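You operate a simulated robot arm through the tools that you are given. There is no shell and no other tool. Be economical: measure what you need, move in short steps, check, and stop when the job is done.

You run a simulated robot arm. Do the job below in one go: nothing can be reset, and whatever is moved stays where it is left.

JOB
Take the green scrub pad and put it on the fittings bench top. Take the berry lidded cup from the format table top and leave it on the top shelf of the liner rack. Take the red suction cup with the largest size on its label from the raised back shelf and leave it on top of the film frame there. Close the cups drawer. Put the large clear jug on the sample table top away on the lower middle shelf of the wash rack. Put the tray marked "pass" from the sample table top on the white plate there. Turn the pump speed dial to 1. The order is free. Set down upright: lidded cup, red suction cup, large clear jug.

The check looks at the end state, three seconds after you hand in, the way a careful person would. Anything else that was tipped, shoved, dropped, spilled or broken makes it a failure.

ROBOT AND FRAMES
A 7-joint arm with a two-finger parallel gripper on a trunk, on a base that drives. Base frame: it is fixed to the floor where the robot stands at the start and does not move with it; the origin is under the middle of the robot, x ahead of it, y to its left, z up. Lengths are in cm, angles in rad, forces in N, time in s.
With the tool pointing down near the work surface it reaches from about 36 to 74 cm from the robot's upright axis, wherever it stands. Its first joint turns from -2.496 to 2.496 rad. Places, roughly: cups drawer [-390, 360, 80]; film frame (10x8x4 cm) [-450, 240, 90]; fittings bench top [80, -310, 90]; green scrub pad (7x10x5 cm) [60, 0, 90]; green tray, red tray [-450, 475, 100]; large clear jug [-450, 400, 100]; lidded cup [-225, -275, 100]; lower middle shelf of the wash rack [-620, 590, 60]; pump speed dial [30, 530, 140]; red suction cup [-450, 275, 100]; top shelf of the liner rack [-450, 100, 150]; white plate [-450, 425, 100]. Payload 3 kg.
The tool frame sits at the grasp point between the pads (the TCP): z along the fingers, y along the line on which they close. The tips reach 3 cm beyond it. Largest opening 11 cm; finger width 2, thickness 1; the body of the gripper, 4.8 by 11.2 cm, starts 5.5 cm behind the TCP.
Orientation is told as [roll, pitch, yaw] about the base's x, y, z axes, in that order, counted from this pose: with the fingers straight down and closing along the base's y, the tool's x points along the base's -x, its y along +y and its z along -z.

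CONTROLS
- The arm moves only by the tool step_arm. Its argument "commands" is text: rows parted by semicolons, each of 7 numbers parted by spaces: the shift along the base's x, y, z in cm, then the turn, a rotation vector about the base's x, y, z in rad, then the gripper command, from -1 (fully open) to 1 (shut), values between in proportion. In form: dx dy dz rx ry rz jaw; .... A call has 1 to 10 rows; each row is the pose to reach, as a shift and turn from the pose commanded when the call began. A row lasts 0.2 s, in which the tool goes at most 5 cm and 0.15 rad; a call with a longer step from one row to the next is refused whole, and so is a gripper value outside its range. Where a pose cannot be reached the arm comes as near as it can. A force on the tool above 40 N (or 10 N above the force at the start of the call, whichever is more), or a blocked arm, ends the call early, and 0.2 s more pass. The fingers move at their own pace (about 10.8 cm/s each) and stop on an object; they squeeze with about 25 N. The grip force told is the motor's: it shows also when the fingers shut on nothing. Time passes only in rows, and 0.2 s behind the last, so rows that repeat a pose let the fingers close. It gives the time, the measured TCP pose, the force on the tool (base axes), the opening and the grip force at its end, in the units of the frame above (readings bear some noise), with the torque about the TCP (base axes, N m) and any sound that the robot's microphone picked up.
- Cameras (640 x 400 px; columns grow to the right, rows downward): "scene" is now at [15.98, -1.36, 167.98]; the picture's right is [-0.17, -0.99, -0.00], its down [-0.71, 0.12, -0.70] and it looks along [0.69, -0.12, -0.72] (base axes); focal length 270 px, centre (320, 200). "wrist" rides on the gripper at [7.2, 1.7, -10.3] in the tool frame; the picture's right is [-0.23, 0.97, 0.00], its down [-0.76, -0.18, -0.62] and it looks along [-0.61, -0.14, 0.78] (tool axes); focal length 222 px, centre (320, 200). There is no depth. A picture from a camera that has moved, and an enlarged one, comes with that camera's place and axes in the base frame and with its lens.
- camera(camera): a new picture of that camera. No time passes.
- raise_lower(by): slides the trunk up (or, below 0, down) by that many cm; the arm and the scene camera ride with it, the base frame stays. It gives what a move gives, with no picture.
- drive_base(legs): drives the robot by 1 to 6 legs, each [ahead, left, turn to the left] in cm, cm and rad, along the robot's own axes; the way and the turn of a leg run together, so that a leg with both is an arc; at most 150 cm and 3.142 rad a leg. The arm and the cameras ride along, it lands a little off, and it stops where it bumps. It gives what a move gives.
- aim_head(pan, tilt): turns the head with the scene camera to pan (to the left, within 1.501 rad either way) and tilt (down, from -0.506 to 1.204), counted from straight ahead of the robot. It gives what a move gives.
- close_up(camera, box): a new picture of the part [left, top, right, bottom] of that camera's present view, enlarged. No time passes.
- hand_in(): hands the job in; it is judged then, once.

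Work in short steps. Places have to be worked out from the pictures, the camera data and where the tool is seen: move nearer, look again, correct. Check each grasp and each placing, and mend what went wrong. You have 186 turns and 156 pictures in all, those below and enlarged ones among them. Open the gripper and draw the arm clear of the work before you hand the job in, unless the task says otherwise; then end with one line.

The tools are called after "Request:" as name(argument=value, ...) on one line, values as JSON. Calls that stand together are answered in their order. step_arm: Moves the arm, as the interface text tells. Its arguments: {"type":"object","properties":{"commands":{"type":"string"}},"required":["commands"]} The other tools are called the same way: raise_lower (by) slides the trunk up or down; drive_base (legs) drives the base; aim_head (pan, tilt) turns the head that bears the scene camera; camera (camera) takes a picture; close_up (camera, box) takes an enlarged picture of a part of a camera's view; hand_in () hands the job in.

At the start:

```text
clock: 0.0
tcp_pos: [70.97, -27.47, 111.53]
ee_rot: [0.001, -0.002, 0.001]
force: [0.0, 0.2, 1.0]
torque: [-0.03, 0.0, 0.03]
opening: 11.01
gripper_force: 0.0
trunk travel left (down, up): [-80.0, 9.0]
robot x, y, heading: [0.15, 0.05, 0.003]
head pan, tilt: [-0.169, 0.801]
```

scene: 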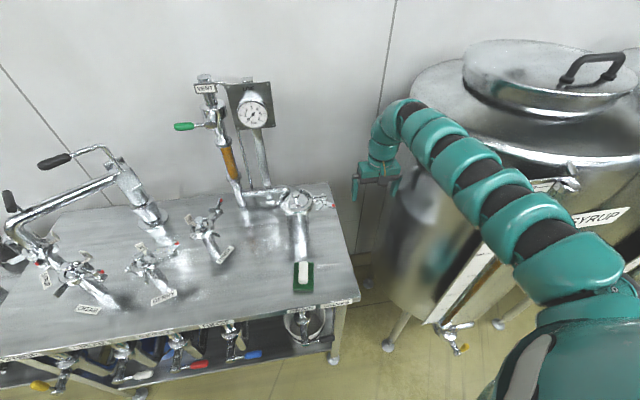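
wrist: 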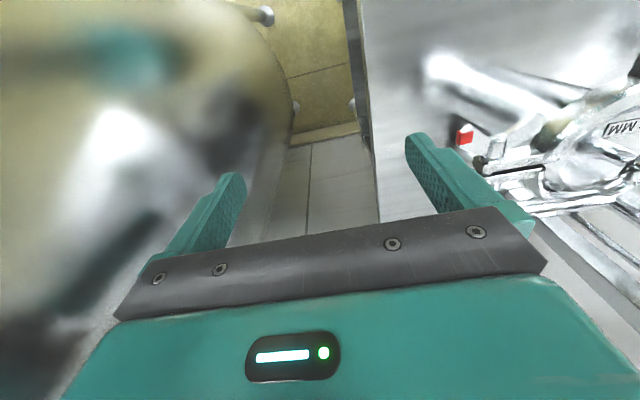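

The scrub pad seems to be at about [58,-4,90] from the first picture. I take a closer look before reaching.

Request:
close_up(camera="scene", box=[240, 180, 400, 320])

```text
2.86 times, centred on (320, 250) of scene
camera zoom: at [15.98, -1.36, 167.98], right [-0.17, -0.99, 0.0], down [-0.71, 0.12, -0.7], along [0.69, -0.12, -0.72], focal length 772 px, centre (320, 57)
```

zoom: 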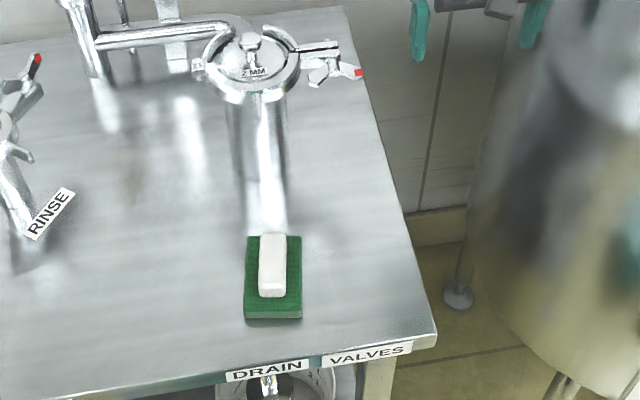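

The pad has a white handle running nearly along x (yaw about -0.13) at about [57,-3.5]. I move above it, coming back in x first, with the same height.

Request:
step_arm(commands="-4.5 0 0 0 0 0 -0.2; -9 1 0 0 0 0 -0.2; -13 3.5 0 0 0 0 -0.2; -14 8 0 0 0 0 -0.2; -14 12.5 0 0 0 0 -0.2; -14 17 0 0 0 0 -0.2; -14 21 0 0 0 0 -0.2; -14 24 0 0 0 -0.13 -0.2; -14 24 -2 0 0 -0.13 -0.2")

Request:
camera(camera="wrist")

Request:
camera(camera="scene")

```text
clock: 2.0
tcp_pos: [68.89, -0.04, 110.79]
ee_rot: [-0.002, 0.001, -0.133]
force: [0.1, 0.8, -0.2]
torque: [-0.01, -0.03, -0.02]
opening: 6.6
gripper_force: 0.1
out of reach, approached as far as the arm can: row 1, 2, 3, 4, 5, 6, 7, 8, 9
trunk travel left (down, up): [-80.0, 9.0]
robot x, y, heading: [-0.29, -0.07, 0.0]
head pan, tilt: [-0.169, 0.801]
```

```text
152 pictures are left
camera wrist: at [61.98, 2.53, 121.14], right [0.35, 0.94, 0.0], down [0.73, -0.28, 0.62], along [0.58, -0.22, -0.78], focal length 222 px, centre (320, 200)
```

wrist: 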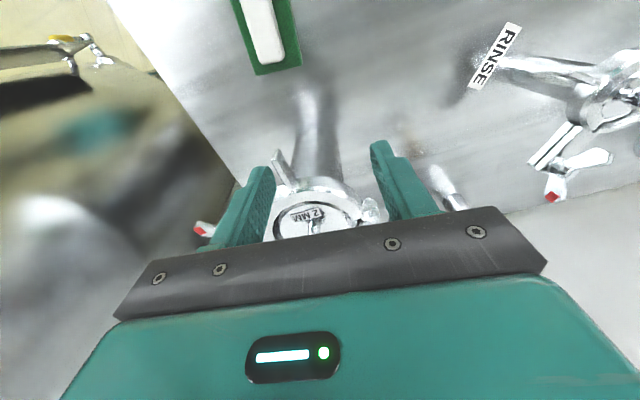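

```text
151 pictures are left
camera scene: at [16.0, -1.4, 167.98], right [-0.17, -0.99, 0.0], down [-0.71, 0.12, -0.7], along [0.69, -0.12, -0.72], focal length 270 px, centre (320, 200)
```

scene: 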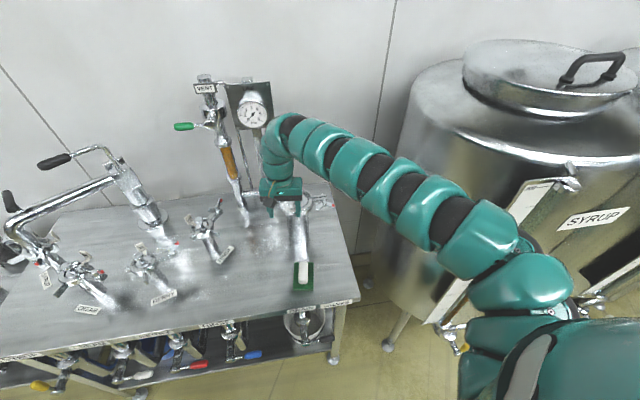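

At this height the arm can't come nearer than about 69 cm, so I back the base away by 11 cm, which brings the tool over the pad.

Request:
drive_base(legs=[[-11.5, 0, 0]])

Request:
camera(camera="wrist")

```text
clock: 3.2
tcp_pos: [57.17, -0.03, 110.78]
ee_rot: [0.0, 0.0, -0.133]
force: [-0.2, 0.2, -0.3]
torque: [0.0, 0.0, 0.01]
opening: 6.6
gripper_force: 0.0
trunk travel left (down, up): [-80.0, 9.0]
robot x, y, heading: [-11.78, -0.56, -0.002]
head pan, tilt: [-0.169, 0.801]
```

```text
150 pictures are left
camera wrist: at [50.28, 2.54, 121.21], right [0.35, 0.94, 0.0], down [0.73, -0.28, 0.62], along [0.58, -0.22, -0.78], focal length 222 px, centre (320, 200)
```

wrist: 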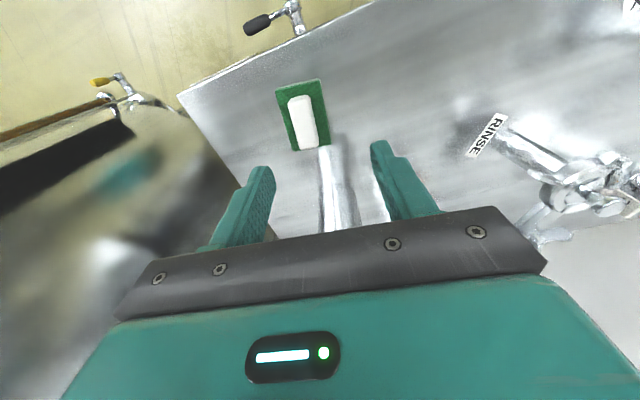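

The handle is triangulated at about [58.4,-3.2], top near 94. I lower to z 100 over it and look again.

Request:
step_arm(commands="1 -3.2 0 0 0 -0.03 -0.2; 1 -3.2 -4 0 0 -0.03 -0.2; 1 -3.2 -7 0 0 -0.03 -0.2; 1 -3.2 -10 0 0 -0.03 -0.2")

Request:
camera(camera="wrist")

Request:
close_up(camera="scene", box=[240, 180, 400, 280])

```text
clock: 4.2
tcp_pos: [58.27, -3.33, 100.58]
ee_rot: [-0.003, 0.001, -0.162]
force: [0.4, 0.9, -0.5]
torque: [0.05, -0.02, -0.05]
opening: 6.61
gripper_force: 0.1
trunk travel left (down, up): [-80.0, 9.0]
robot x, y, heading: [-11.6, 0.28, 0.001]
head pan, tilt: [-0.169, 0.801]
```

```text
149 pictures are left
camera wrist: at [51.43, -0.43, 111.02], right [0.38, 0.92, 0.0], down [0.72, -0.3, 0.62], along [0.57, -0.24, -0.78], focal length 222 px, centre (320, 200)
```

wrist: 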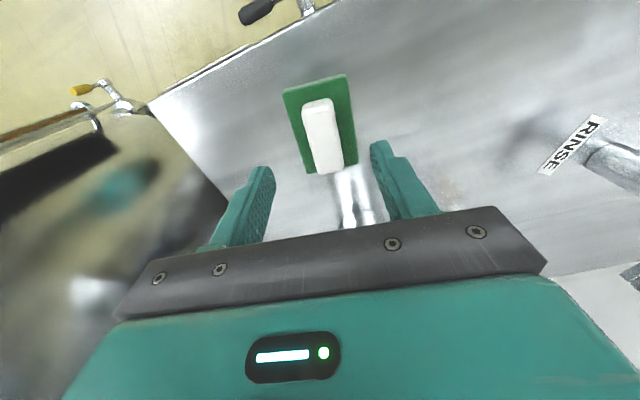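

```text
4.00 times, centred on (320, 230) of scene
camera zoom: at [4.47, -1.27, 167.97], right [-0.17, -0.99, 0.0], down [-0.71, 0.12, -0.7], along [0.69, -0.12, -0.72], focal length 1082 px, centre (320, 80)
```

zoom: 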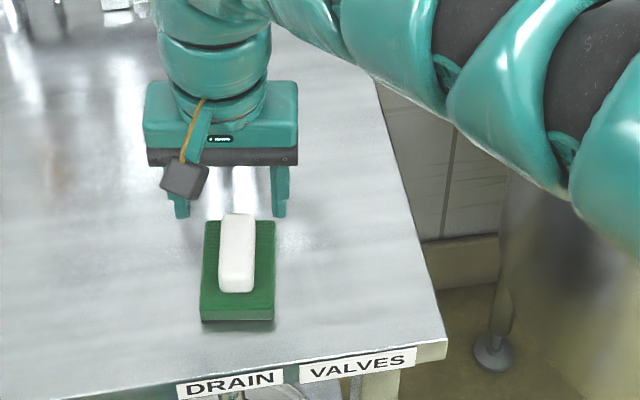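

Two views put the handle's middle lower than thought: about [59.5,-3.4,90], with the bench near 86. I descend to 94.5 and look once more.

Request:
step_arm(commands="1.2 -0.1 -3 0 0 0 -0.2; 1.2 -0.1 -6 0 0 0 -0.2; 1.2 -0.1 -6 0 0 0 -0.2")

Request:
camera(camera="wrist")

Request:
close_up(camera="scene", box=[260, 190, 340, 240])

```text
clock: 5.0
tcp_pos: [59.7, -3.39, 94.64]
ee_rot: [-0.002, 0.003, -0.162]
force: [-0.2, -1.0, -0.6]
torque: [-0.01, 0.03, 0.01]
opening: 6.61
gripper_force: 0.1
trunk travel left (down, up): [-80.0, 9.0]
robot x, y, heading: [-11.45, -0.06, -0.0]
head pan, tilt: [-0.169, 0.801]
```

```text
147 pictures are left
camera wrist: at [52.74, -0.64, 105.07], right [0.38, 0.93, 0.0], down [0.72, -0.3, 0.62], along [0.58, -0.24, -0.78], focal length 222 px, centre (320, 200)
```

wrist: 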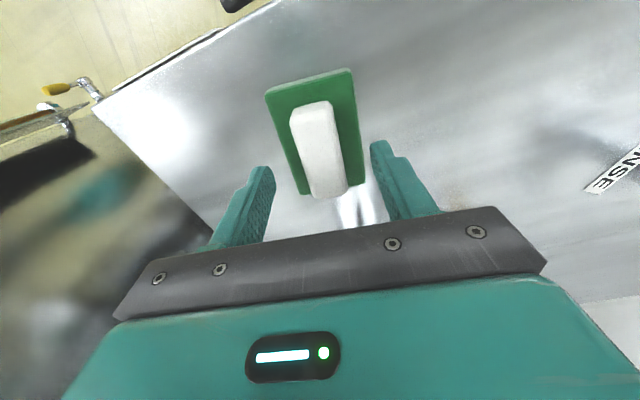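

```text
8.00 times, centred on (300, 215) of scene
camera zoom: at [4.42, -1.34, 167.98], right [-0.17, -0.99, 0.0], down [-0.71, 0.12, -0.7], along [0.69, -0.12, -0.72], focal length 2163 px, centre (480, 80)
```

zoom: 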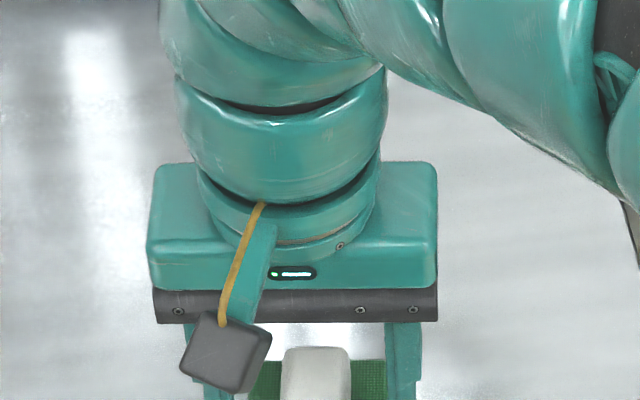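

The handle sits right below, between the fingers. I lower to about 91.5 and close.

Request:
step_arm(commands="0 -0.1 -1.5 0 0 0 -0.2; 0 -0.1 -3 0 0 0 -0.2; 0 -0.1 -3 0 0 0 1; 0 -0.1 -3 0 0 0 1; 0 -0.1 -3 0 0 0 1")

Request:
camera(camera="wrist")

```text
clock: 6.2
tcp_pos: [59.46, -3.51, 91.68]
ee_rot: [0.0, 0.001, -0.16]
force: [0.7, 0.2, 0.8]
torque: [0.01, -0.01, -0.01]
opening: 2.9
gripper_force: 25.1
trunk travel left (down, up): [-80.0, 9.0]
robot x, y, heading: [-11.87, 0.25, -0.001]
head pan, tilt: [-0.169, 0.801]
```

```text
145 pictures are left
camera wrist: at [52.66, -0.68, 102.1], right [0.38, 0.92, 0.0], down [0.72, -0.3, 0.62], along [0.58, -0.24, -0.78], focal length 222 px, centre (320, 200)
```

wrist: 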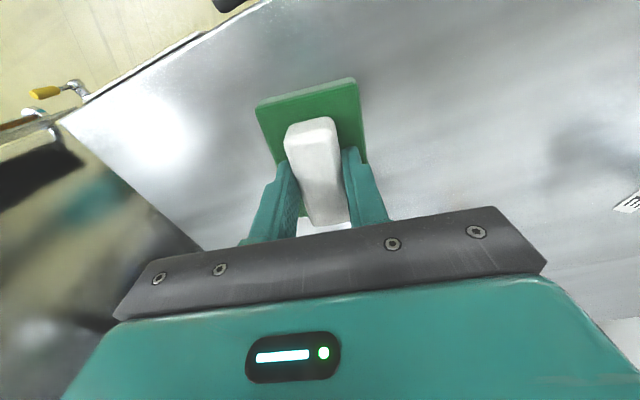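

Gripped at 2.9 cm with 25 N. I lift by 15 cm and turn the head to see toward the fittings bench.

Request:
step_arm(commands="0 0 4 0 0 0 1; 0 0 8 0 0 0 1; 0 0 12 0 0 0 1; 0 0 16 0 0 0 1; 0 0 18 0 0 0 1")

Request:
aim_head(pan=-1.3, tilt=0.4)

Request:
camera(camera="scene")

Request:
camera(camera="wrist")

```text
clock: 7.4
tcp_pos: [59.53, -3.35, 109.78]
ee_rot: [-0.001, 0.003, -0.161]
force: [-0.1, 0.3, -0.7]
torque: [0.0, 0.02, 0.0]
opening: 0.0
gripper_force: 25.0
trunk travel left (down, up): [-80.0, 9.0]
robot x, y, heading: [-11.67, -0.04, -0.0]
head pan, tilt: [-0.169, 0.801]
```

```text
clock: 8.8
tcp_pos: [59.51, -3.44, 109.62]
ee_rot: [0.0, 0.001, -0.162]
force: [-0.1, 0.1, 1.2]
torque: [0.01, -0.01, -0.01]
opening: 0.0
gripper_force: 24.9
trunk travel left (down, up): [-80.0, 9.0]
robot x, y, heading: [-11.53, -0.07, -0.001]
head pan, tilt: [-1.3, 0.4]
```

```text
144 pictures are left
camera scene: at [-1.06, -8.92, 171.49], right [-0.96, -0.27, 0.0], down [-0.1, 0.38, -0.92], along [0.25, -0.89, -0.39], focal length 270 px, centre (320, 200)
```

scene: 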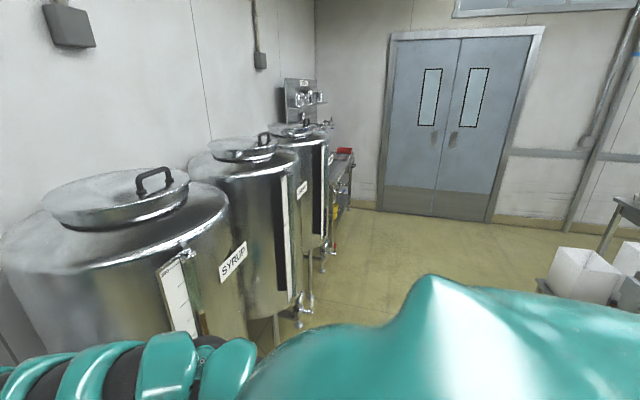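

```text
143 pictures are left
camera wrist: at [52.62, -0.65, 120.15], right [0.38, 0.93, 0.0], down [0.72, -0.3, 0.62], along [0.58, -0.24, -0.78], focal length 222 px, centre (320, 200)
```

wrist: 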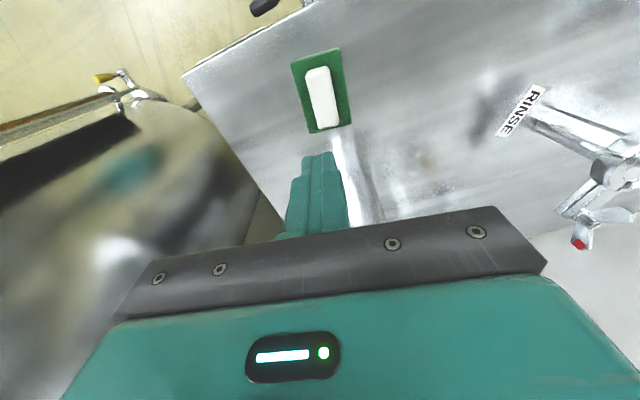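

The pad slipped out: I held only the tip of the handle; it stayed at its place. I open, go down deeper to about 89 and look.

Request:
step_arm(commands="0.3 0 -4 0 0 0 -0.3; 0.3 0 -8 0 0 0 -0.3; 0.3 0 -12 0 0 0 -0.3; 0.3 0 -15 0 0 0 -0.3; 0.3 0 -18 0 0 0 -0.3; 0.3 0 -19.3 0 0 0 -0.3; 0.3 0 -20 0 0 0 -0.3;0.3 0 -20 0 0 0 -0.3")

Request:
camera(camera="wrist")

```text
clock: 10.6
tcp_pos: [59.78, -3.42, 89.68]
ee_rot: [0.001, 0.0, -0.16]
force: [-0.1, -0.1, -0.1]
torque: [0.01, 0.01, 0.02]
opening: 7.15
gripper_force: 0.0
trunk travel left (down, up): [-80.0, 9.0]
robot x, y, heading: [-11.32, 0.03, -0.002]
head pan, tilt: [-1.3, 0.4]
```

```text
142 pictures are left
camera wrist: at [52.93, -0.62, 100.16], right [0.38, 0.93, 0.0], down [0.72, -0.3, 0.62], along [0.58, -0.24, -0.78], focal length 222 px, centre (320, 200)
```

wrist: 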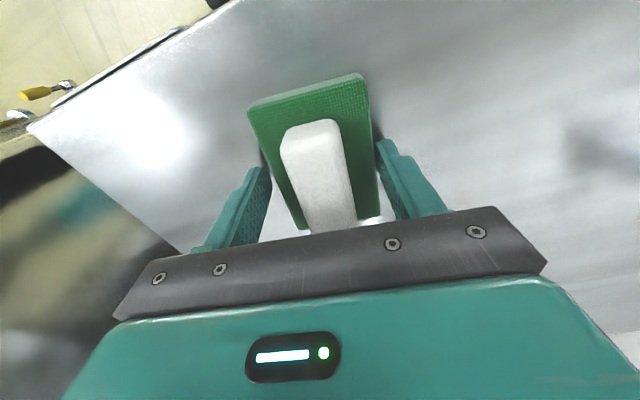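

No contact yet at 89.7. I narrow to 4.5 cm and feel my way down onto the pad's top.

Request:
step_arm(commands="0 0 0 0 0 0 0.15; 0 0 0 0 0 0 0.15; 0 0 -0.6 0 0 0 0.15; 0 0 -1.2 0 0 0 0.15; 0 0 -1.8 0 0 0 0.15")

Request:
camera(camera="wrist")

```text
clock: 11.6
tcp_pos: [59.92, -3.43, 89.0]
ee_rot: [0.002, -0.006, -0.163]
force: [-11.1, -2.0, 26.0]
torque: [-0.78, 0.82, -0.25]
opening: 6.4
gripper_force: 24.9
trunk travel left (down, up): [-80.0, 9.0]
robot x, y, heading: [-11.58, 0.23, 0.004]
head pan, tilt: [-1.3, 0.4]
stopped in row 5: the force on the tool passed its limit at 58 N (the readings are from after the stop); the commanded pose is now the measured one
```

```text
141 pictures are left
camera wrist: at [52.85, -0.62, 99.39], right [0.38, 0.92, 0.0], down [0.72, -0.3, 0.63], along [0.58, -0.24, -0.78], focal length 222 px, centre (320, 200)
```

wrist: 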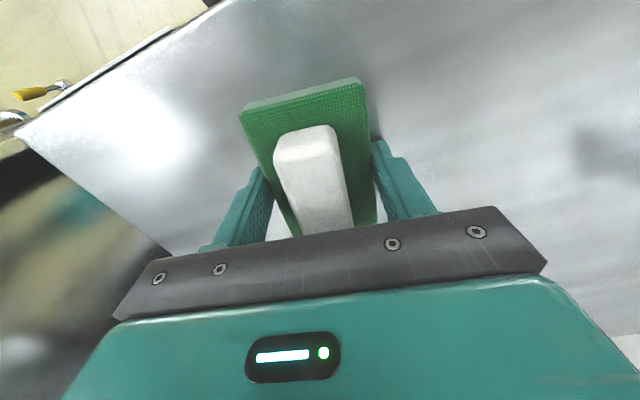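

The tips reached the bench (top at 86) and now squeeze the pad's sides at 6.4 cm. I firm the grip and lift a bit to test.

Request:
step_arm(commands="0 0 0.2 0 0 0 1; 0 0 0.3 0 0 0 1; 0 0 0.3 0 0 0 1; 0 0 2 0 0 0 1; 0 0 5 0 0 0 1; 0 0 9 0 0 0 1;0 0 13 0 0 0 1;0 0 17 0 0 0 1;0 0 20 0 0 0 1")

Request:
camera(camera="wrist")

```text
clock: 13.6
tcp_pos: [59.91, -3.4, 108.71]
ee_rot: [0.0, 0.0, -0.161]
force: [0.7, 0.0, -0.3]
torque: [0.03, -0.01, 0.01]
opening: 6.38
gripper_force: 24.8
trunk travel left (down, up): [-80.0, 9.0]
robot x, y, heading: [-11.61, -0.01, 0.003]
head pan, tilt: [-1.3, 0.4]
```

```text
140 pictures are left
camera wrist: at [53.06, -0.58, 119.15], right [0.38, 0.93, 0.0], down [0.72, -0.3, 0.62], along [0.58, -0.24, -0.78], focal length 222 px, centre (320, 200)
```

wrist: 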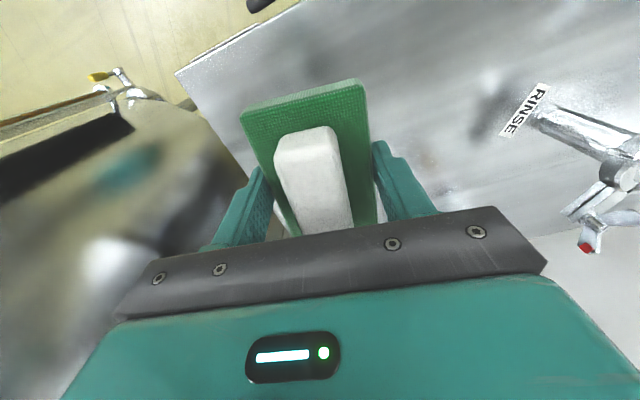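

The pad is held (bottom about 3.2 cm below TCP). I back off 50 cm, slide right 300 cm clear of the tanks, and look ahead at the fittings bench.

Request:
drive_base(legs=[[-50, 0, 0], [0, -150, 0], [0, -150, 0]])

Request:
aim_head(pan=-0.1, tilt=0.5)

Request:
camera(camera="scene")

```text
clock: 30.7
tcp_pos: [12.13, -303.4, 108.68]
ee_rot: [0.0, -0.001, -0.15]
force: [0.3, 0.4, -0.5]
torque: [-0.01, 0.02, -0.02]
opening: 6.41
gripper_force: 25.0
trunk travel left (down, up): [-80.0, 9.0]
robot x, y, heading: [-59.31, -300.69, 0.014]
head pan, tilt: [-1.3, 0.4]
```

```text
clock: 32.1
tcp_pos: [12.13, -303.47, 108.84]
ee_rot: [0.001, 0.0, -0.152]
force: [0.8, 0.1, -0.7]
torque: [0.0, 0.03, -0.01]
opening: 6.38
gripper_force: 24.9
trunk travel left (down, up): [-80.0, 9.0]
robot x, y, heading: [-59.19, -301.0, 0.012]
head pan, tilt: [-0.099, 0.499]
```

```text
139 pictures are left
camera scene: at [-42.34, -301.49, 170.58], right [-0.09, -1.0, 0.0], down [-0.48, 0.04, -0.88], along [0.87, -0.08, -0.48], focal length 270 px, centre (320, 200)
```

scene: 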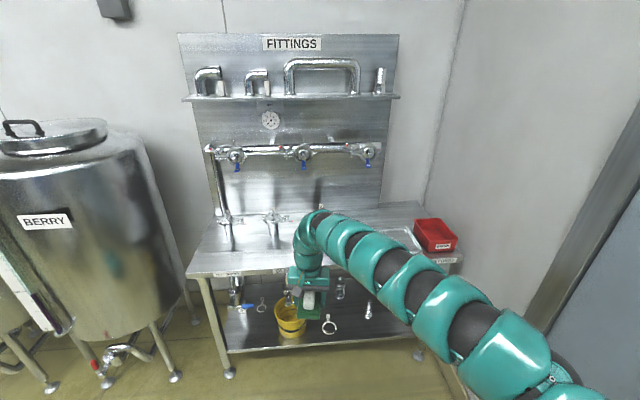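

The fittings bench front edge is near x=50, with free top around [62,-313]. I drive ahead 49 cm and 10 right, then look.

Request:
drive_base(legs=[[0, -10, 0], [49, 0, 0]])

Request:
aim_head(pan=-0.1, tilt=0.8)

Request:
camera(camera="scene")

Request:
camera(camera="wrist")

```text
clock: 35.7
tcp_pos: [60.77, -312.81, 108.73]
ee_rot: [-0.001, -0.001, -0.151]
force: [0.2, 0.1, -0.3]
torque: [0.03, 0.01, -0.02]
opening: 6.39
gripper_force: 25.1
trunk travel left (down, up): [-80.0, 9.0]
robot x, y, heading: [-11.25, -310.2, 0.011]
head pan, tilt: [-0.099, 0.499]
```

```text
clock: 36.5
tcp_pos: [60.63, -312.99, 108.75]
ee_rot: [0.0, -0.003, -0.149]
force: [0.2, -0.7, -0.3]
torque: [0.0, 0.02, -0.01]
opening: 6.41
gripper_force: 24.9
trunk travel left (down, up): [-80.0, 9.0]
robot x, y, heading: [-10.62, -310.07, 0.01]
head pan, tilt: [-0.099, 0.799]
```

```text
138 pictures are left
camera scene: at [5.05, -310.85, 167.99], right [-0.09, -1.0, 0.0], down [-0.71, 0.06, -0.7], along [0.69, -0.06, -0.72], focal length 270 px, centre (320, 200)
```

scene: 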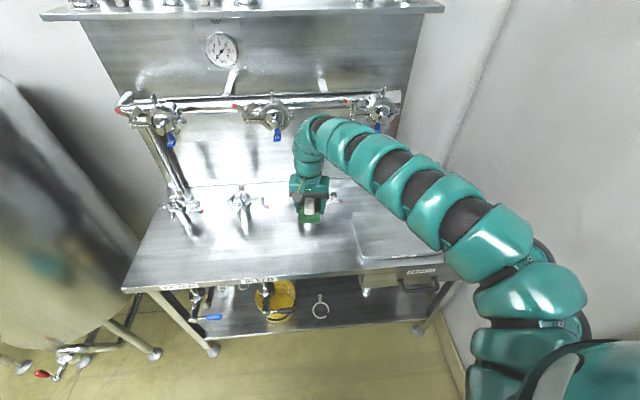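

```text
137 pictures are left
camera wrist: at [53.69, -310.13, 119.14], right [0.37, 0.93, 0.0], down [0.73, -0.29, 0.62], along [0.58, -0.23, -0.78], focal length 222 px, centre (320, 200)
```

wrist: 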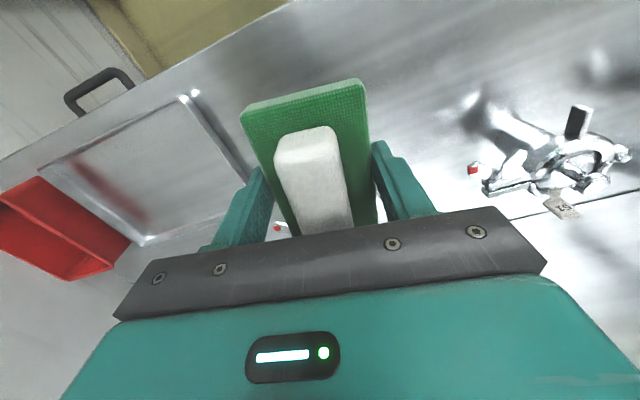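

Free bench surface lies right below (bench edge x≈50, panel starts at y≈-329). I lower toward TCP z≈89.5, expecting the bench at about 86.

Request:
step_arm(commands="0 0 -4.5 0 0 0 1; 0 0 -9 0 0 0 1; 0 0 -13 0 0 0 1; 0 0 -16 0 0 0 1; 0 0 -17.5 0 0 0 1; 0 0 -18.3 0 0 0 1; 0 0 -18.8 0 0 0 1; 0 0 -19.1 0 0 0 1")

Request:
close_up(camera="scene", box=[240, 160, 400, 260])

```text
clock: 38.3
tcp_pos: [60.6, -312.84, 89.54]
ee_rot: [0.001, -0.003, -0.15]
force: [0.5, -0.8, -1.0]
torque: [-0.01, -0.01, -0.03]
opening: 6.42
gripper_force: 25.5
trunk travel left (down, up): [-80.0, 9.0]
robot x, y, heading: [-11.12, -310.12, 0.013]
head pan, tilt: [-0.099, 0.799]
```

```text
4.00 times, centred on (320, 210) of scene
camera zoom: at [5.06, -310.85, 167.99], right [-0.09, -1.0, 0.0], down [-0.71, 0.06, -0.7], along [0.69, -0.06, -0.72], focal length 1082 px, centre (320, 160)
```

zoom: 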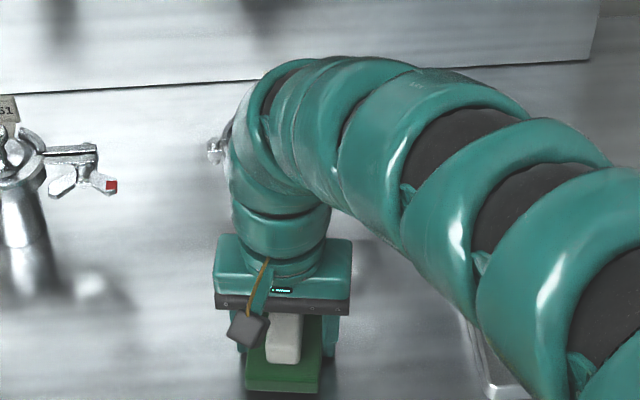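

No contact yet; I lower in fine steps until I feel the bench.

Request:
step_arm(commands="0 0 -0.3 0 0 0 1; 0 0 -0.5 0 0 0 1; 0 0 -0.7 0 0 0 1")

```text
clock: 39.1
tcp_pos: [60.56, -312.93, 89.04]
ee_rot: [0.001, -0.004, -0.149]
force: [-1.1, -1.2, 6.9]
torque: [-0.25, 0.14, -0.01]
opening: 6.4
gripper_force: 25.1
trunk travel left (down, up): [-80.0, 9.0]
robot x, y, heading: [-11.41, -310.42, 0.011]
head pan, tilt: [-0.099, 0.799]
```

Contact at TCP z≈89.1. I open just past the pad and lift straight up.

Request:
step_arm(commands="0 0 0 0 0 0 -0.5; 0 0 0 0 0 0 -0.5; 0 0 0.5 0 0 0 -0.5; 0 0 4 0 0 0 -0.5; 0 0 8 0 0 0 -0.5; 0 0 12 0 0 0 -0.5; 0 0 16 0 0 0 -0.5; 0 0 20 0 0 0 -0.5; 0 0 22 0 0 0 -0.5")

Request:
camera(camera="wrist")

```text
clock: 41.1
tcp_pos: [60.48, -313.04, 110.96]
ee_rot: [0.0, 0.001, -0.15]
force: [0.0, -0.2, -0.1]
torque: [-0.02, 0.01, -0.03]
opening: 8.27
gripper_force: 0.0
trunk travel left (down, up): [-80.0, 9.0]
robot x, y, heading: [-11.38, -310.46, 0.011]
head pan, tilt: [-0.099, 0.799]
```

```text
135 pictures are left
camera wrist: at [53.62, -310.16, 121.46], right [0.37, 0.93, 0.0], down [0.73, -0.29, 0.62], along [0.58, -0.23, -0.78], focal length 222 px, centre (320, 200)
```

wrist: 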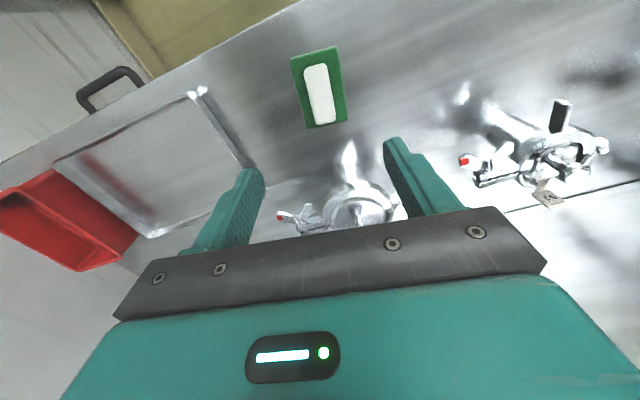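

The pad lies flat on the fittings bench. Next the cup: I back away, turn left by 1.57 and look toward the format table with the head.

Request:
drive_base(legs=[[-55, 0, 0], [0, 0, 1.57]])

Request:
aim_head(pan=1.3, tilt=0.4)

Request:
camera(camera="scene")

```text
clock: 48.1
tcp_pos: [-64.21, -239.02, 111.09]
ee_rot: [0.0, -0.002, 1.43]
force: [0.3, -0.5, 0.8]
torque: [0.02, 0.0, -0.04]
opening: 8.23
gripper_force: 0.0
trunk travel left (down, up): [-80.0, 9.0]
robot x, y, heading: [-66.32, -311.01, 1.596]
head pan, tilt: [-0.099, 0.799]
```

```text
clock: 49.6
tcp_pos: [-64.28, -239.03, 110.95]
ee_rot: [0.002, -0.001, 1.428]
force: [0.0, 0.6, 0.9]
torque: [-0.01, 0.02, -0.04]
opening: 8.24
gripper_force: 0.1
trunk travel left (down, up): [-80.0, 9.0]
robot x, y, heading: [-66.55, -310.56, 1.594]
head pan, tilt: [1.3, 0.4]
```

```text
134 pictures are left
camera scene: at [-75.36, -300.36, 171.5], right [0.25, 0.97, 0.0], down [0.38, -0.1, -0.92], along [-0.89, 0.23, -0.39], focal length 270 px, centre (320, 200)
```

scene: 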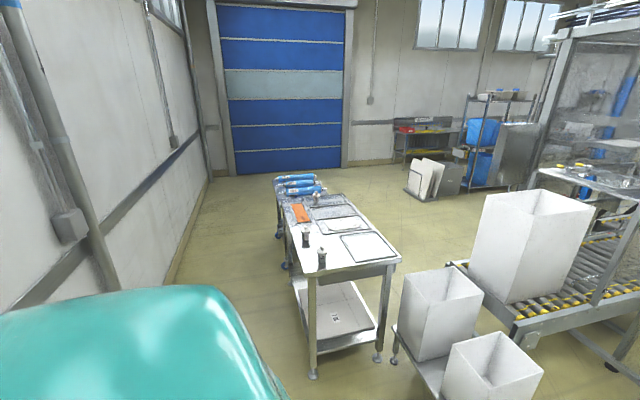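

Request:
close_up(camera="scene", box=[240, 160, 420, 290])

```text
3.08 times, centred on (330, 225) of scene
camera zoom: at [-75.36, -300.36, 171.5], right [0.25, 0.97, 0.0], down [0.38, -0.1, -0.92], along [-0.89, 0.23, -0.39], focal length 832 px, centre (289, 123)
```

zoom: 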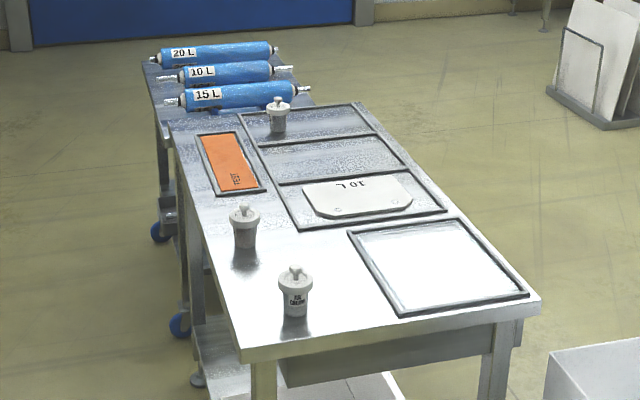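

I see three lidded cups; I zoom in on the labels.

Request:
close_up(camera="scene", box=[296, 220, 346, 270])

Request:
close_up(camera="scene", box=[306, 180, 336, 210])

```text
8.00 times, centred on (321, 245) of scene
camera zoom: at [-75.36, -300.36, 171.5], right [0.25, 0.97, 0.0], down [0.38, -0.1, -0.92], along [-0.89, 0.23, -0.39], focal length 2163 px, centre (312, -160)
```

zoom: 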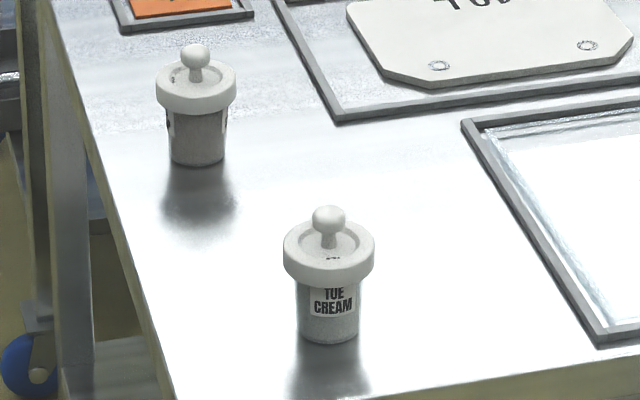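

```text
13.33 times, centred on (321, 195) of scene
camera zoom: at [-75.36, -300.36, 171.5], right [0.25, 0.97, 0.0], down [0.38, -0.1, -0.92], along [-0.89, 0.23, -0.39], focal length 3605 px, centre (307, 267)
```

zoom: 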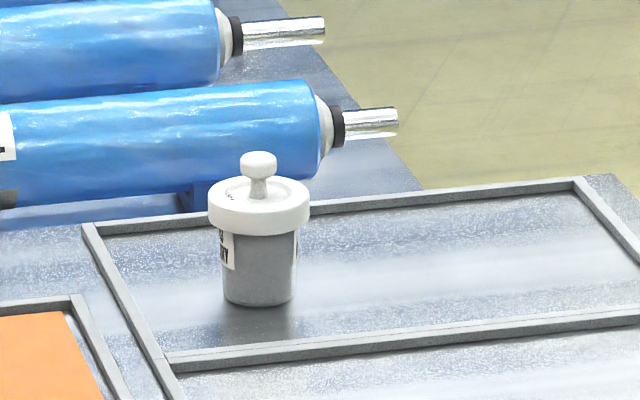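

The near cup reads "TUE CREAM"; the other labels face the south side. I raise the trunk, back toward the wall a bit and slide along it so that the head sees the labels.

Request:
raise_lower(by=9)

Request:
drive_base(legs=[[-32, 0, 0], [0, 80, 0]])

Request:
aim_head(pan=0.6, tilt=0.6)

Request:
camera(camera="scene")

```text
clock: 50.9
tcp_pos: [-64.19, -239.08, 120.04]
ee_rot: [0.0, -0.002, 1.428]
force: [-0.7, -0.4, -0.7]
torque: [0.0, -0.02, -0.04]
opening: 8.26
gripper_force: 0.2
trunk travel left (down, up): [-89.0, 0.0]
robot x, y, heading: [-66.16, -310.72, 1.592]
head pan, tilt: [1.3, 0.4]
```

```text
clock: 56.9
tcp_pos: [-142.87, -272.44, 119.87]
ee_rot: [0.001, -0.003, 1.418]
force: [0.6, 0.2, 0.1]
torque: [0.02, -0.03, -0.01]
opening: 8.23
gripper_force: 0.1
trunk travel left (down, up): [-89.0, 0.0]
robot x, y, heading: [-145.12, -343.54, 1.582]
head pan, tilt: [1.3, 0.4]
```

```text
clock: 58.0
tcp_pos: [-142.72, -272.43, 120.06]
ee_rot: [0.0, -0.003, 1.42]
force: [0.4, -0.2, -0.1]
torque: [0.01, -0.02, 0.01]
opening: 8.25
gripper_force: 0.0
trunk travel left (down, up): [-89.0, 0.0]
robot x, y, heading: [-145.21, -344.05, 1.576]
head pan, tilt: [0.6, 0.6]
```

```text
130 pictures are left
camera scene: at [-150.65, -328.77, 178.68], right [0.82, 0.57, 0.0], down [0.32, -0.46, -0.83], along [-0.47, 0.68, -0.56], focal length 270 px, centre (320, 200)
```

scene: 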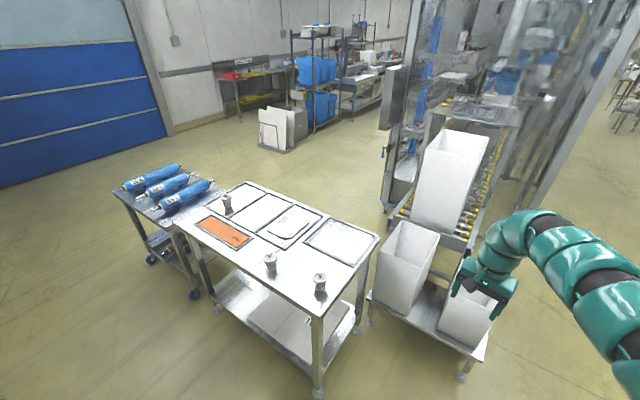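

Request:
close_up(camera="scene", box=[250, 240, 350, 300])

Request:
close_up(camera="scene", box=[212, 185, 244, 217])

```text
6.40 times, centred on (300, 270) of scene
camera zoom: at [-150.65, -328.77, 178.68], right [0.82, 0.57, 0.0], down [0.32, -0.46, -0.83], along [-0.47, 0.68, -0.56], focal length 1730 px, centre (448, -248)
```

zoom: 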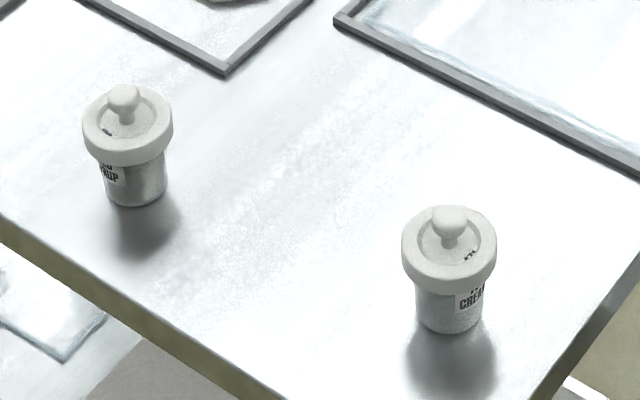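

```text
12.50 times, centred on (228, 201) of scene
camera zoom: at [-150.65, -328.77, 178.68], right [0.82, 0.57, 0.0], down [0.32, -0.46, -0.83], along [-0.47, 0.68, -0.56], focal length 3380 px, centre (1470, 188)
```

zoom: 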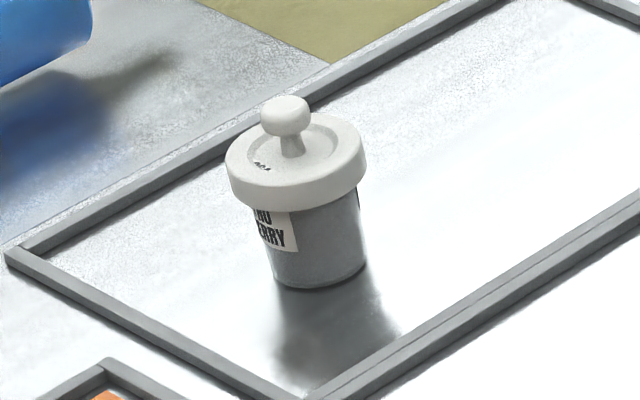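

The far cup reads "..U / ..ERRY": the berry one, at about [-267.5,-253.7], lid near z 92. Before choosing the grasp, I test in free air how high the tool-down pose can go (shelf is at 150).

Request:
step_arm(commands="0 0 5 0 0 0 -0.5; 0 0 10 0 0 0 -0.5; 0 0 15 0 0 0 -0.5; 0 0 20 0 0 0 -0.5; 0 0 25 0 0 0 -0.5; 0 0 30 0 0 0 -0.5; 0 0 35 0 0 0 -0.5; 0 0 40 0 0 0 -0.5")

```text
clock: 59.8
tcp_pos: [-144.16, -267.57, 138.65]
ee_rot: [0.001, -0.004, 1.42]
force: [-0.6, -0.1, -0.5]
torque: [0.01, -0.01, 0.0]
opening: 8.25
gripper_force: 0.1
out of reach, approached as far as the arm can: row 4, 5, 6, 7, 8
trunk travel left (down, up): [-89.0, 0.0]
robot x, y, heading: [-144.98, -344.37, 1.582]
head pan, tilt: [0.6, 0.6]
```

Tool-down only reaches about 139, so the shelf needs a forward-tilted tool. I straighten the yaw, then tilt by 0.8 and test the height.

Request:
step_arm(commands="0 0 0 0 0 0.15 -0.5; 0 0 0 0 0 0.16 -0.5")

Request:
step_arm(commands="0 0 0 0.15 0 0 -0.5; 0 0 0 0.3 0 0 -0.5; 0 0 0 0.45 0 0 -0.5; 0 0 3 0.6 0 0 -0.5; 0 0 8 0.75 0 0 -0.5; 0 0 13 0.85 0 0 -0.5; 0 0 17 0.9 0 0 -0.5; 0 0 21 0.9 0 0 -0.5;0 0 24 0.9 0 0 -0.5")

```text
clock: 60.4
tcp_pos: [-144.05, -267.27, 138.72]
ee_rot: [0.002, -0.001, 1.582]
force: [0.1, 0.7, 0.2]
torque: [-0.04, 0.01, 0.0]
opening: 8.26
gripper_force: 0.1
trunk travel left (down, up): [-89.0, 0.0]
robot x, y, heading: [-145.79, -344.11, 1.581]
head pan, tilt: [0.6, 0.6]
```

```text
clock: 62.4
tcp_pos: [-143.96, -267.24, 162.62]
ee_rot: [-0.011, -0.903, 1.586]
force: [-1.1, 0.0, 0.9]
torque: [0.01, 0.02, 0.0]
opening: 8.27
gripper_force: 0.0
trunk travel left (down, up): [-89.0, 0.0]
robot x, y, heading: [-145.42, -343.75, 1.583]
head pan, tilt: [0.6, 0.6]
```

A 0.9 tilt reaches 162 comfortably. I'll grasp the cup with that tilt by its rim; drive so the tool stands over the cup, high up.

Request:
drive_base(legs=[[8, 0, 0], [0, 123.5, 0]])

Request:
aim_head(pan=0.0, tilt=0.8)

Request:
camera(camera="scene")

Request:
camera(camera="wrist")

```text
clock: 69.3
tcp_pos: [-267.26, -259.89, 162.59]
ee_rot: [-0.011, -0.904, 1.576]
force: [-0.2, 0.6, 0.2]
torque: [0.04, 0.0, -0.01]
opening: 8.23
gripper_force: 0.0
trunk travel left (down, up): [-89.0, 0.0]
robot x, y, heading: [-269.31, -336.81, 1.575]
head pan, tilt: [0.6, 0.6]
```

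```text
clock: 70.3
tcp_pos: [-267.27, -259.72, 162.69]
ee_rot: [-0.01, -0.902, 1.575]
force: [0.7, 0.1, -0.5]
torque: [0.03, 0.02, -0.02]
opening: 8.22
gripper_force: 0.0
trunk travel left (down, up): [-89.0, 0.0]
robot x, y, heading: [-269.65, -336.46, 1.573]
head pan, tilt: [0.0, 0.799]
```

```text
127 pictures are left
camera scene: at [-269.44, -320.57, 176.99], right [1.0, 0.0, 0.0], down [0.0, -0.72, -0.7], along [0.0, 0.7, -0.72], focal length 270 px, centre (320, 200)
```

scene: 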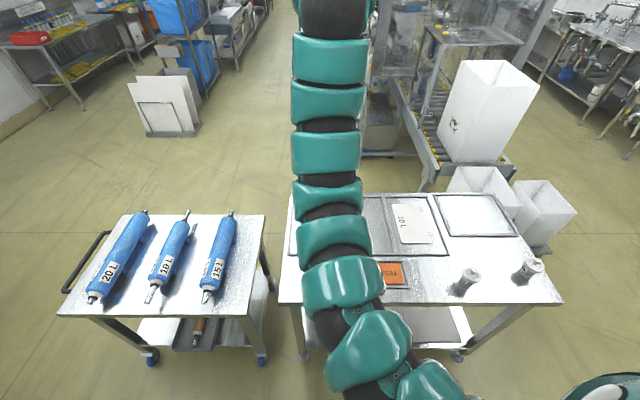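

```text
126 pictures are left
camera wrist: at [-268.98, -272.39, 163.43], right [-0.97, 0.14, 0.17], down [0.17, -0.02, 0.99], along [0.14, 0.99, -0.01], focal length 222 px, centre (320, 200)
```

wrist: 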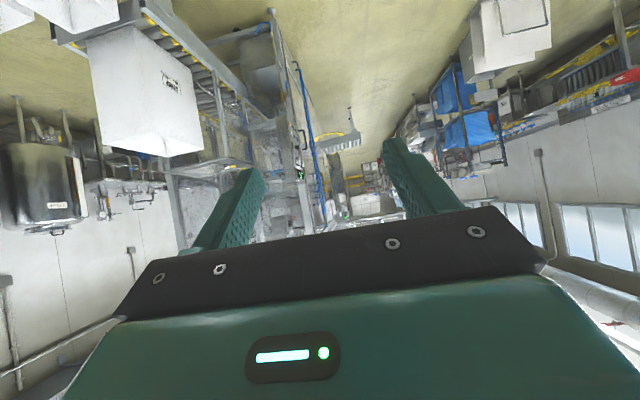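

The arm hides the cup from the head, so I lower the trunk by 55 cm (tool to about z 107, still well above the cup) and use the wrist camera.

Request:
raise_lower(by=-55)

Request:
camera(camera="wrist")

Request:
camera(camera="scene")

```text
refused: -55 is not a number from -40 to 40
```

```text
125 pictures are left
camera wrist: at [-268.98, -272.39, 163.43], right [-0.97, 0.14, 0.17], down [0.17, -0.02, 0.99], along [0.14, 0.99, -0.01], focal length 222 px, centre (320, 200)
```

wrist: 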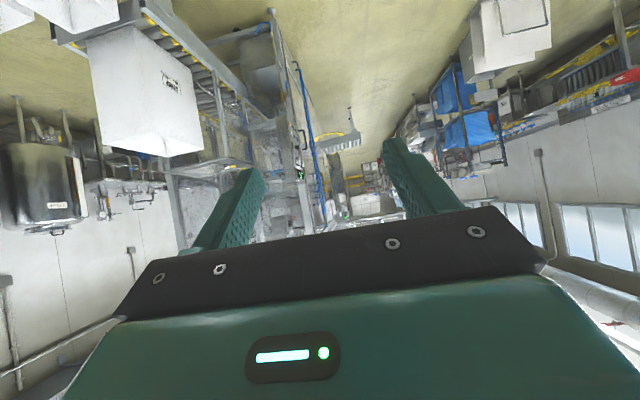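

```text
124 pictures are left
camera scene: at [-269.44, -320.57, 176.99], right [1.0, 0.0, 0.0], down [0.0, -0.72, -0.7], along [0.0, 0.7, -0.72], focal length 270 px, centre (320, 200)
```

scene: 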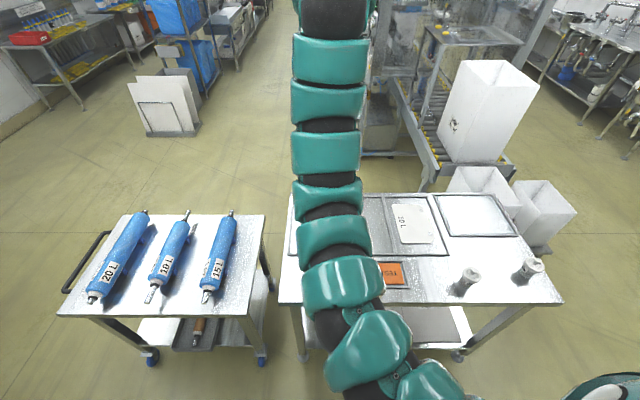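

The limit is 40 per call; I split it.

Request:
raise_lower(by=-40)

Request:
raise_lower(by=-15)

Request:
camera(camera="wrist")

Request:
camera(camera="scene")

```text
clock: 74.1
tcp_pos: [-267.18, -259.75, 122.63]
ee_rot: [-0.011, -0.901, 1.577]
force: [0.4, 0.6, 0.2]
torque: [0.01, 0.04, -0.02]
opening: 8.24
gripper_force: 0.0
trunk travel left (down, up): [-49.0, 40.0]
robot x, y, heading: [-269.24, -336.27, 1.572]
head pan, tilt: [0.0, 0.799]
```

```text
clock: 75.9
tcp_pos: [-267.26, -259.75, 107.48]
ee_rot: [-0.011, -0.901, 1.576]
force: [0.7, -0.2, 0.1]
torque: [0.01, -0.02, 0.02]
opening: 8.26
gripper_force: 0.1
trunk travel left (down, up): [-34.0, 55.0]
robot x, y, heading: [-269.36, -336.79, 1.573]
head pan, tilt: [0.0, 0.799]
```

```text
123 pictures are left
camera wrist: at [-268.97, -272.41, 108.45], right [-0.97, 0.14, 0.17], down [0.17, -0.02, 0.99], along [0.14, 0.99, -0.01], focal length 222 px, centre (320, 200)
```

wrist: 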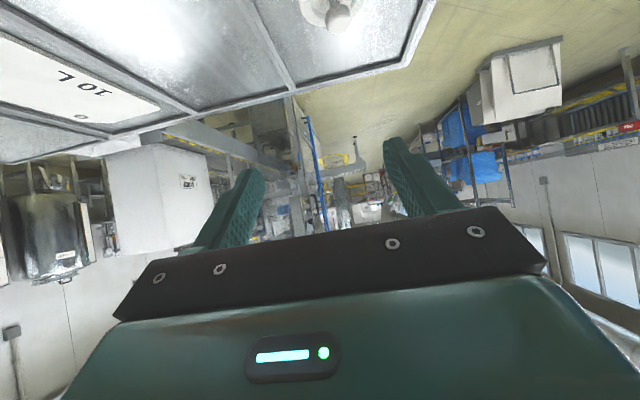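

```text
122 pictures are left
camera scene: at [-269.42, -320.59, 121.99], right [1.0, 0.0, 0.0], down [0.0, -0.72, -0.7], along [0.0, 0.7, -0.72], focal length 270 px, centre (320, 200)
```

scene: 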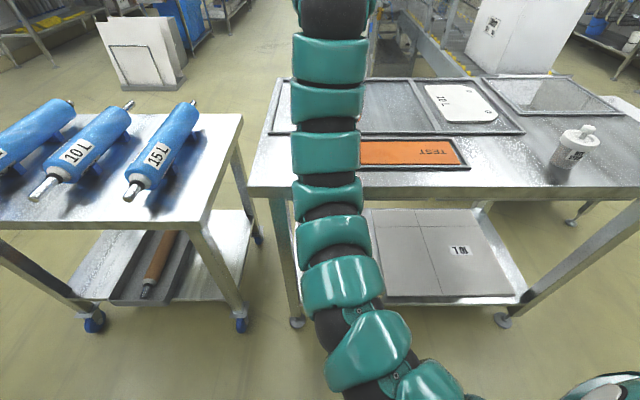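

The cup's knob is visible at roughly [-270,-254.8]. I shift 2.5 cm left, lower 6 cm and look again.

Request:
step_arm(commands="-2.5 0 0 0 0 0 -0.9; -2.5 0 -3 0 0 0 -0.9; -2.5 -1 -6 0 0 0 -0.9; -2.5 -1 -6 0 0 0 -0.9")

Request:
camera(camera="wrist")

```text
clock: 76.9
tcp_pos: [-269.95, -260.8, 101.55]
ee_rot: [-0.01, -0.901, 1.577]
force: [-1.1, -0.3, 0.6]
torque: [-0.02, 0.01, 0.04]
opening: 10.45
gripper_force: 0.1
trunk travel left (down, up): [-34.0, 55.0]
robot x, y, heading: [-269.48, -336.66, 1.571]
head pan, tilt: [0.0, 0.799]
```

```text
121 pictures are left
camera wrist: at [-271.53, -273.39, 102.37], right [-0.97, 0.14, 0.17], down [0.17, -0.02, 0.99], along [0.14, 0.99, -0.01], focal length 222 px, centre (320, 200)
```

wrist: 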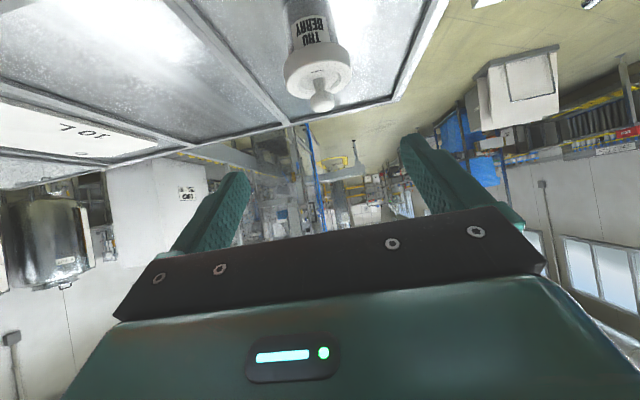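

It reads "THU BERRY", centred near [-270.6,-255.7], lid z about 92. I move to a pre-grasp point along the tilted tool axis and check.

Request:
step_arm(commands="-0.6 -1 -2.5 0 0 0 -0.9; -0.6 -1 -5.2 0 0 0 -0.9; -0.6 -1 -5.2 0 0 0 -0.9")

Request:
camera(camera="wrist")

```text
clock: 77.7
tcp_pos: [-270.34, -261.95, 96.25]
ee_rot: [-0.009, -0.901, 1.577]
force: [0.9, 0.4, -0.3]
torque: [0.04, -0.01, 0.03]
opening: 10.44
gripper_force: 0.1
trunk travel left (down, up): [-34.0, 55.0]
robot x, y, heading: [-269.53, -336.79, 1.572]
head pan, tilt: [0.0, 0.799]
```

```text
120 pictures are left
camera wrist: at [-272.04, -274.46, 97.12], right [-0.97, 0.14, 0.17], down [0.17, -0.02, 0.98], along [0.14, 0.99, -0.01], focal length 222 px, centre (320, 200)
```

wrist: 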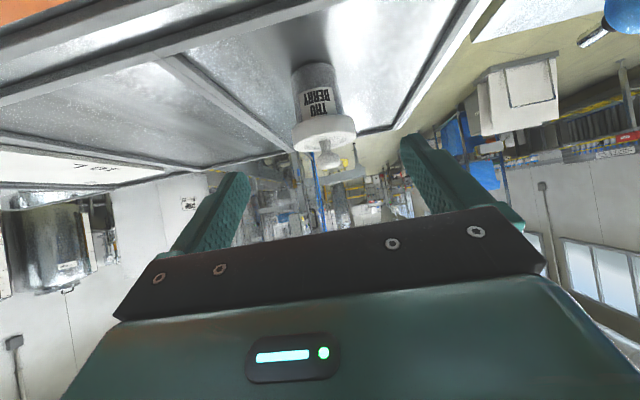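

Lid centre now reads about [-270.7,-255.9,91.2], bottom on the table at 86. I advance along the tool axis and close on the lid rim.

Request:
step_arm(commands="-0.3 2.2 -1.8 0 0 0 -0.9; -0.4 4.4 -3.6 0 0 0 -0.9; -0.4 6.1 -5 0 0 0 -0.9; -0.4 6.1 -5 0 0 0 -0.9")

Request:
camera(camera="wrist")

```text
clock: 78.7
tcp_pos: [-270.72, -255.66, 91.35]
ee_rot: [-0.011, -0.903, 1.576]
force: [-0.1, -0.2, -0.1]
torque: [-0.03, -0.02, 0.03]
opening: 10.43
gripper_force: 0.1
trunk travel left (down, up): [-34.0, 55.0]
robot x, y, heading: [-269.64, -336.54, 1.573]
head pan, tilt: [0.0, 0.799]
```

```text
119 pictures are left
camera wrist: at [-272.45, -268.4, 92.15], right [-0.97, 0.14, 0.17], down [0.17, -0.02, 0.99], along [0.14, 0.99, -0.01], focal length 222 px, centre (320, 200)
```

wrist: 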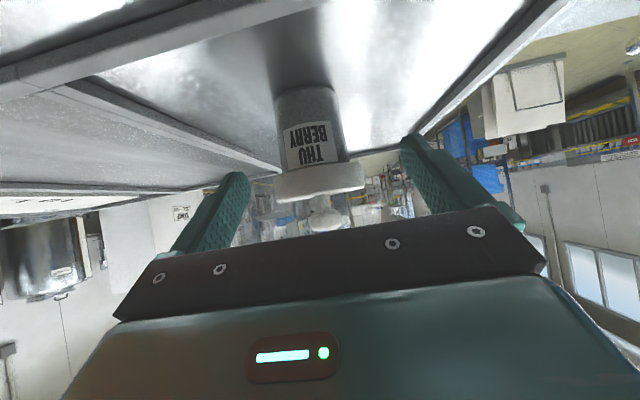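

The lid rim sits at the TCP between the fingers. I close gently on it and lift 3 cm to test.

Request:
step_arm(commands="0 0 0 0 0 0 0.2; 0 0 0 0 0 0 1; 0 0 0 0 0 0 1; 0 0 0 0 0 0 1; 0 0 1 0 0 0 1; 0 0 3 0 0 0 1; 0 0 3 0 0 0 1")

Request:
camera(camera="wrist")

```text
clock: 80.3
tcp_pos: [-270.73, -255.65, 94.43]
ee_rot: [-0.012, -0.903, 1.576]
force: [0.0, -0.3, -1.2]
torque: [-0.01, 0.01, 0.04]
opening: 5.99
gripper_force: 25.0
trunk travel left (down, up): [-34.0, 55.0]
robot x, y, heading: [-269.27, -336.73, 1.572]
head pan, tilt: [0.0, 0.799]
```

```text
118 pictures are left
camera wrist: at [-272.47, -268.35, 95.21], right [-0.97, 0.14, 0.17], down [0.17, -0.02, 0.99], along [0.14, 0.99, -0.01], focal length 222 px, centre (320, 200)
```

wrist: 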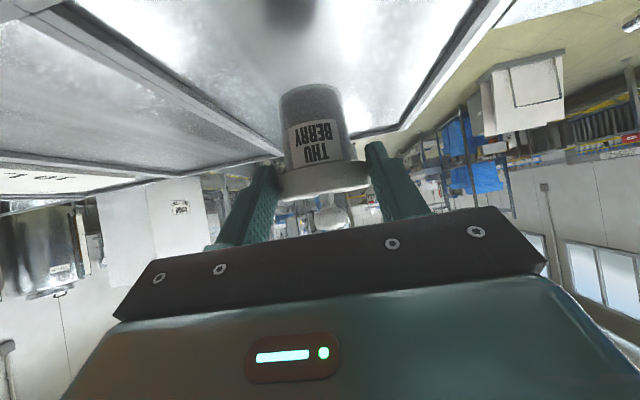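

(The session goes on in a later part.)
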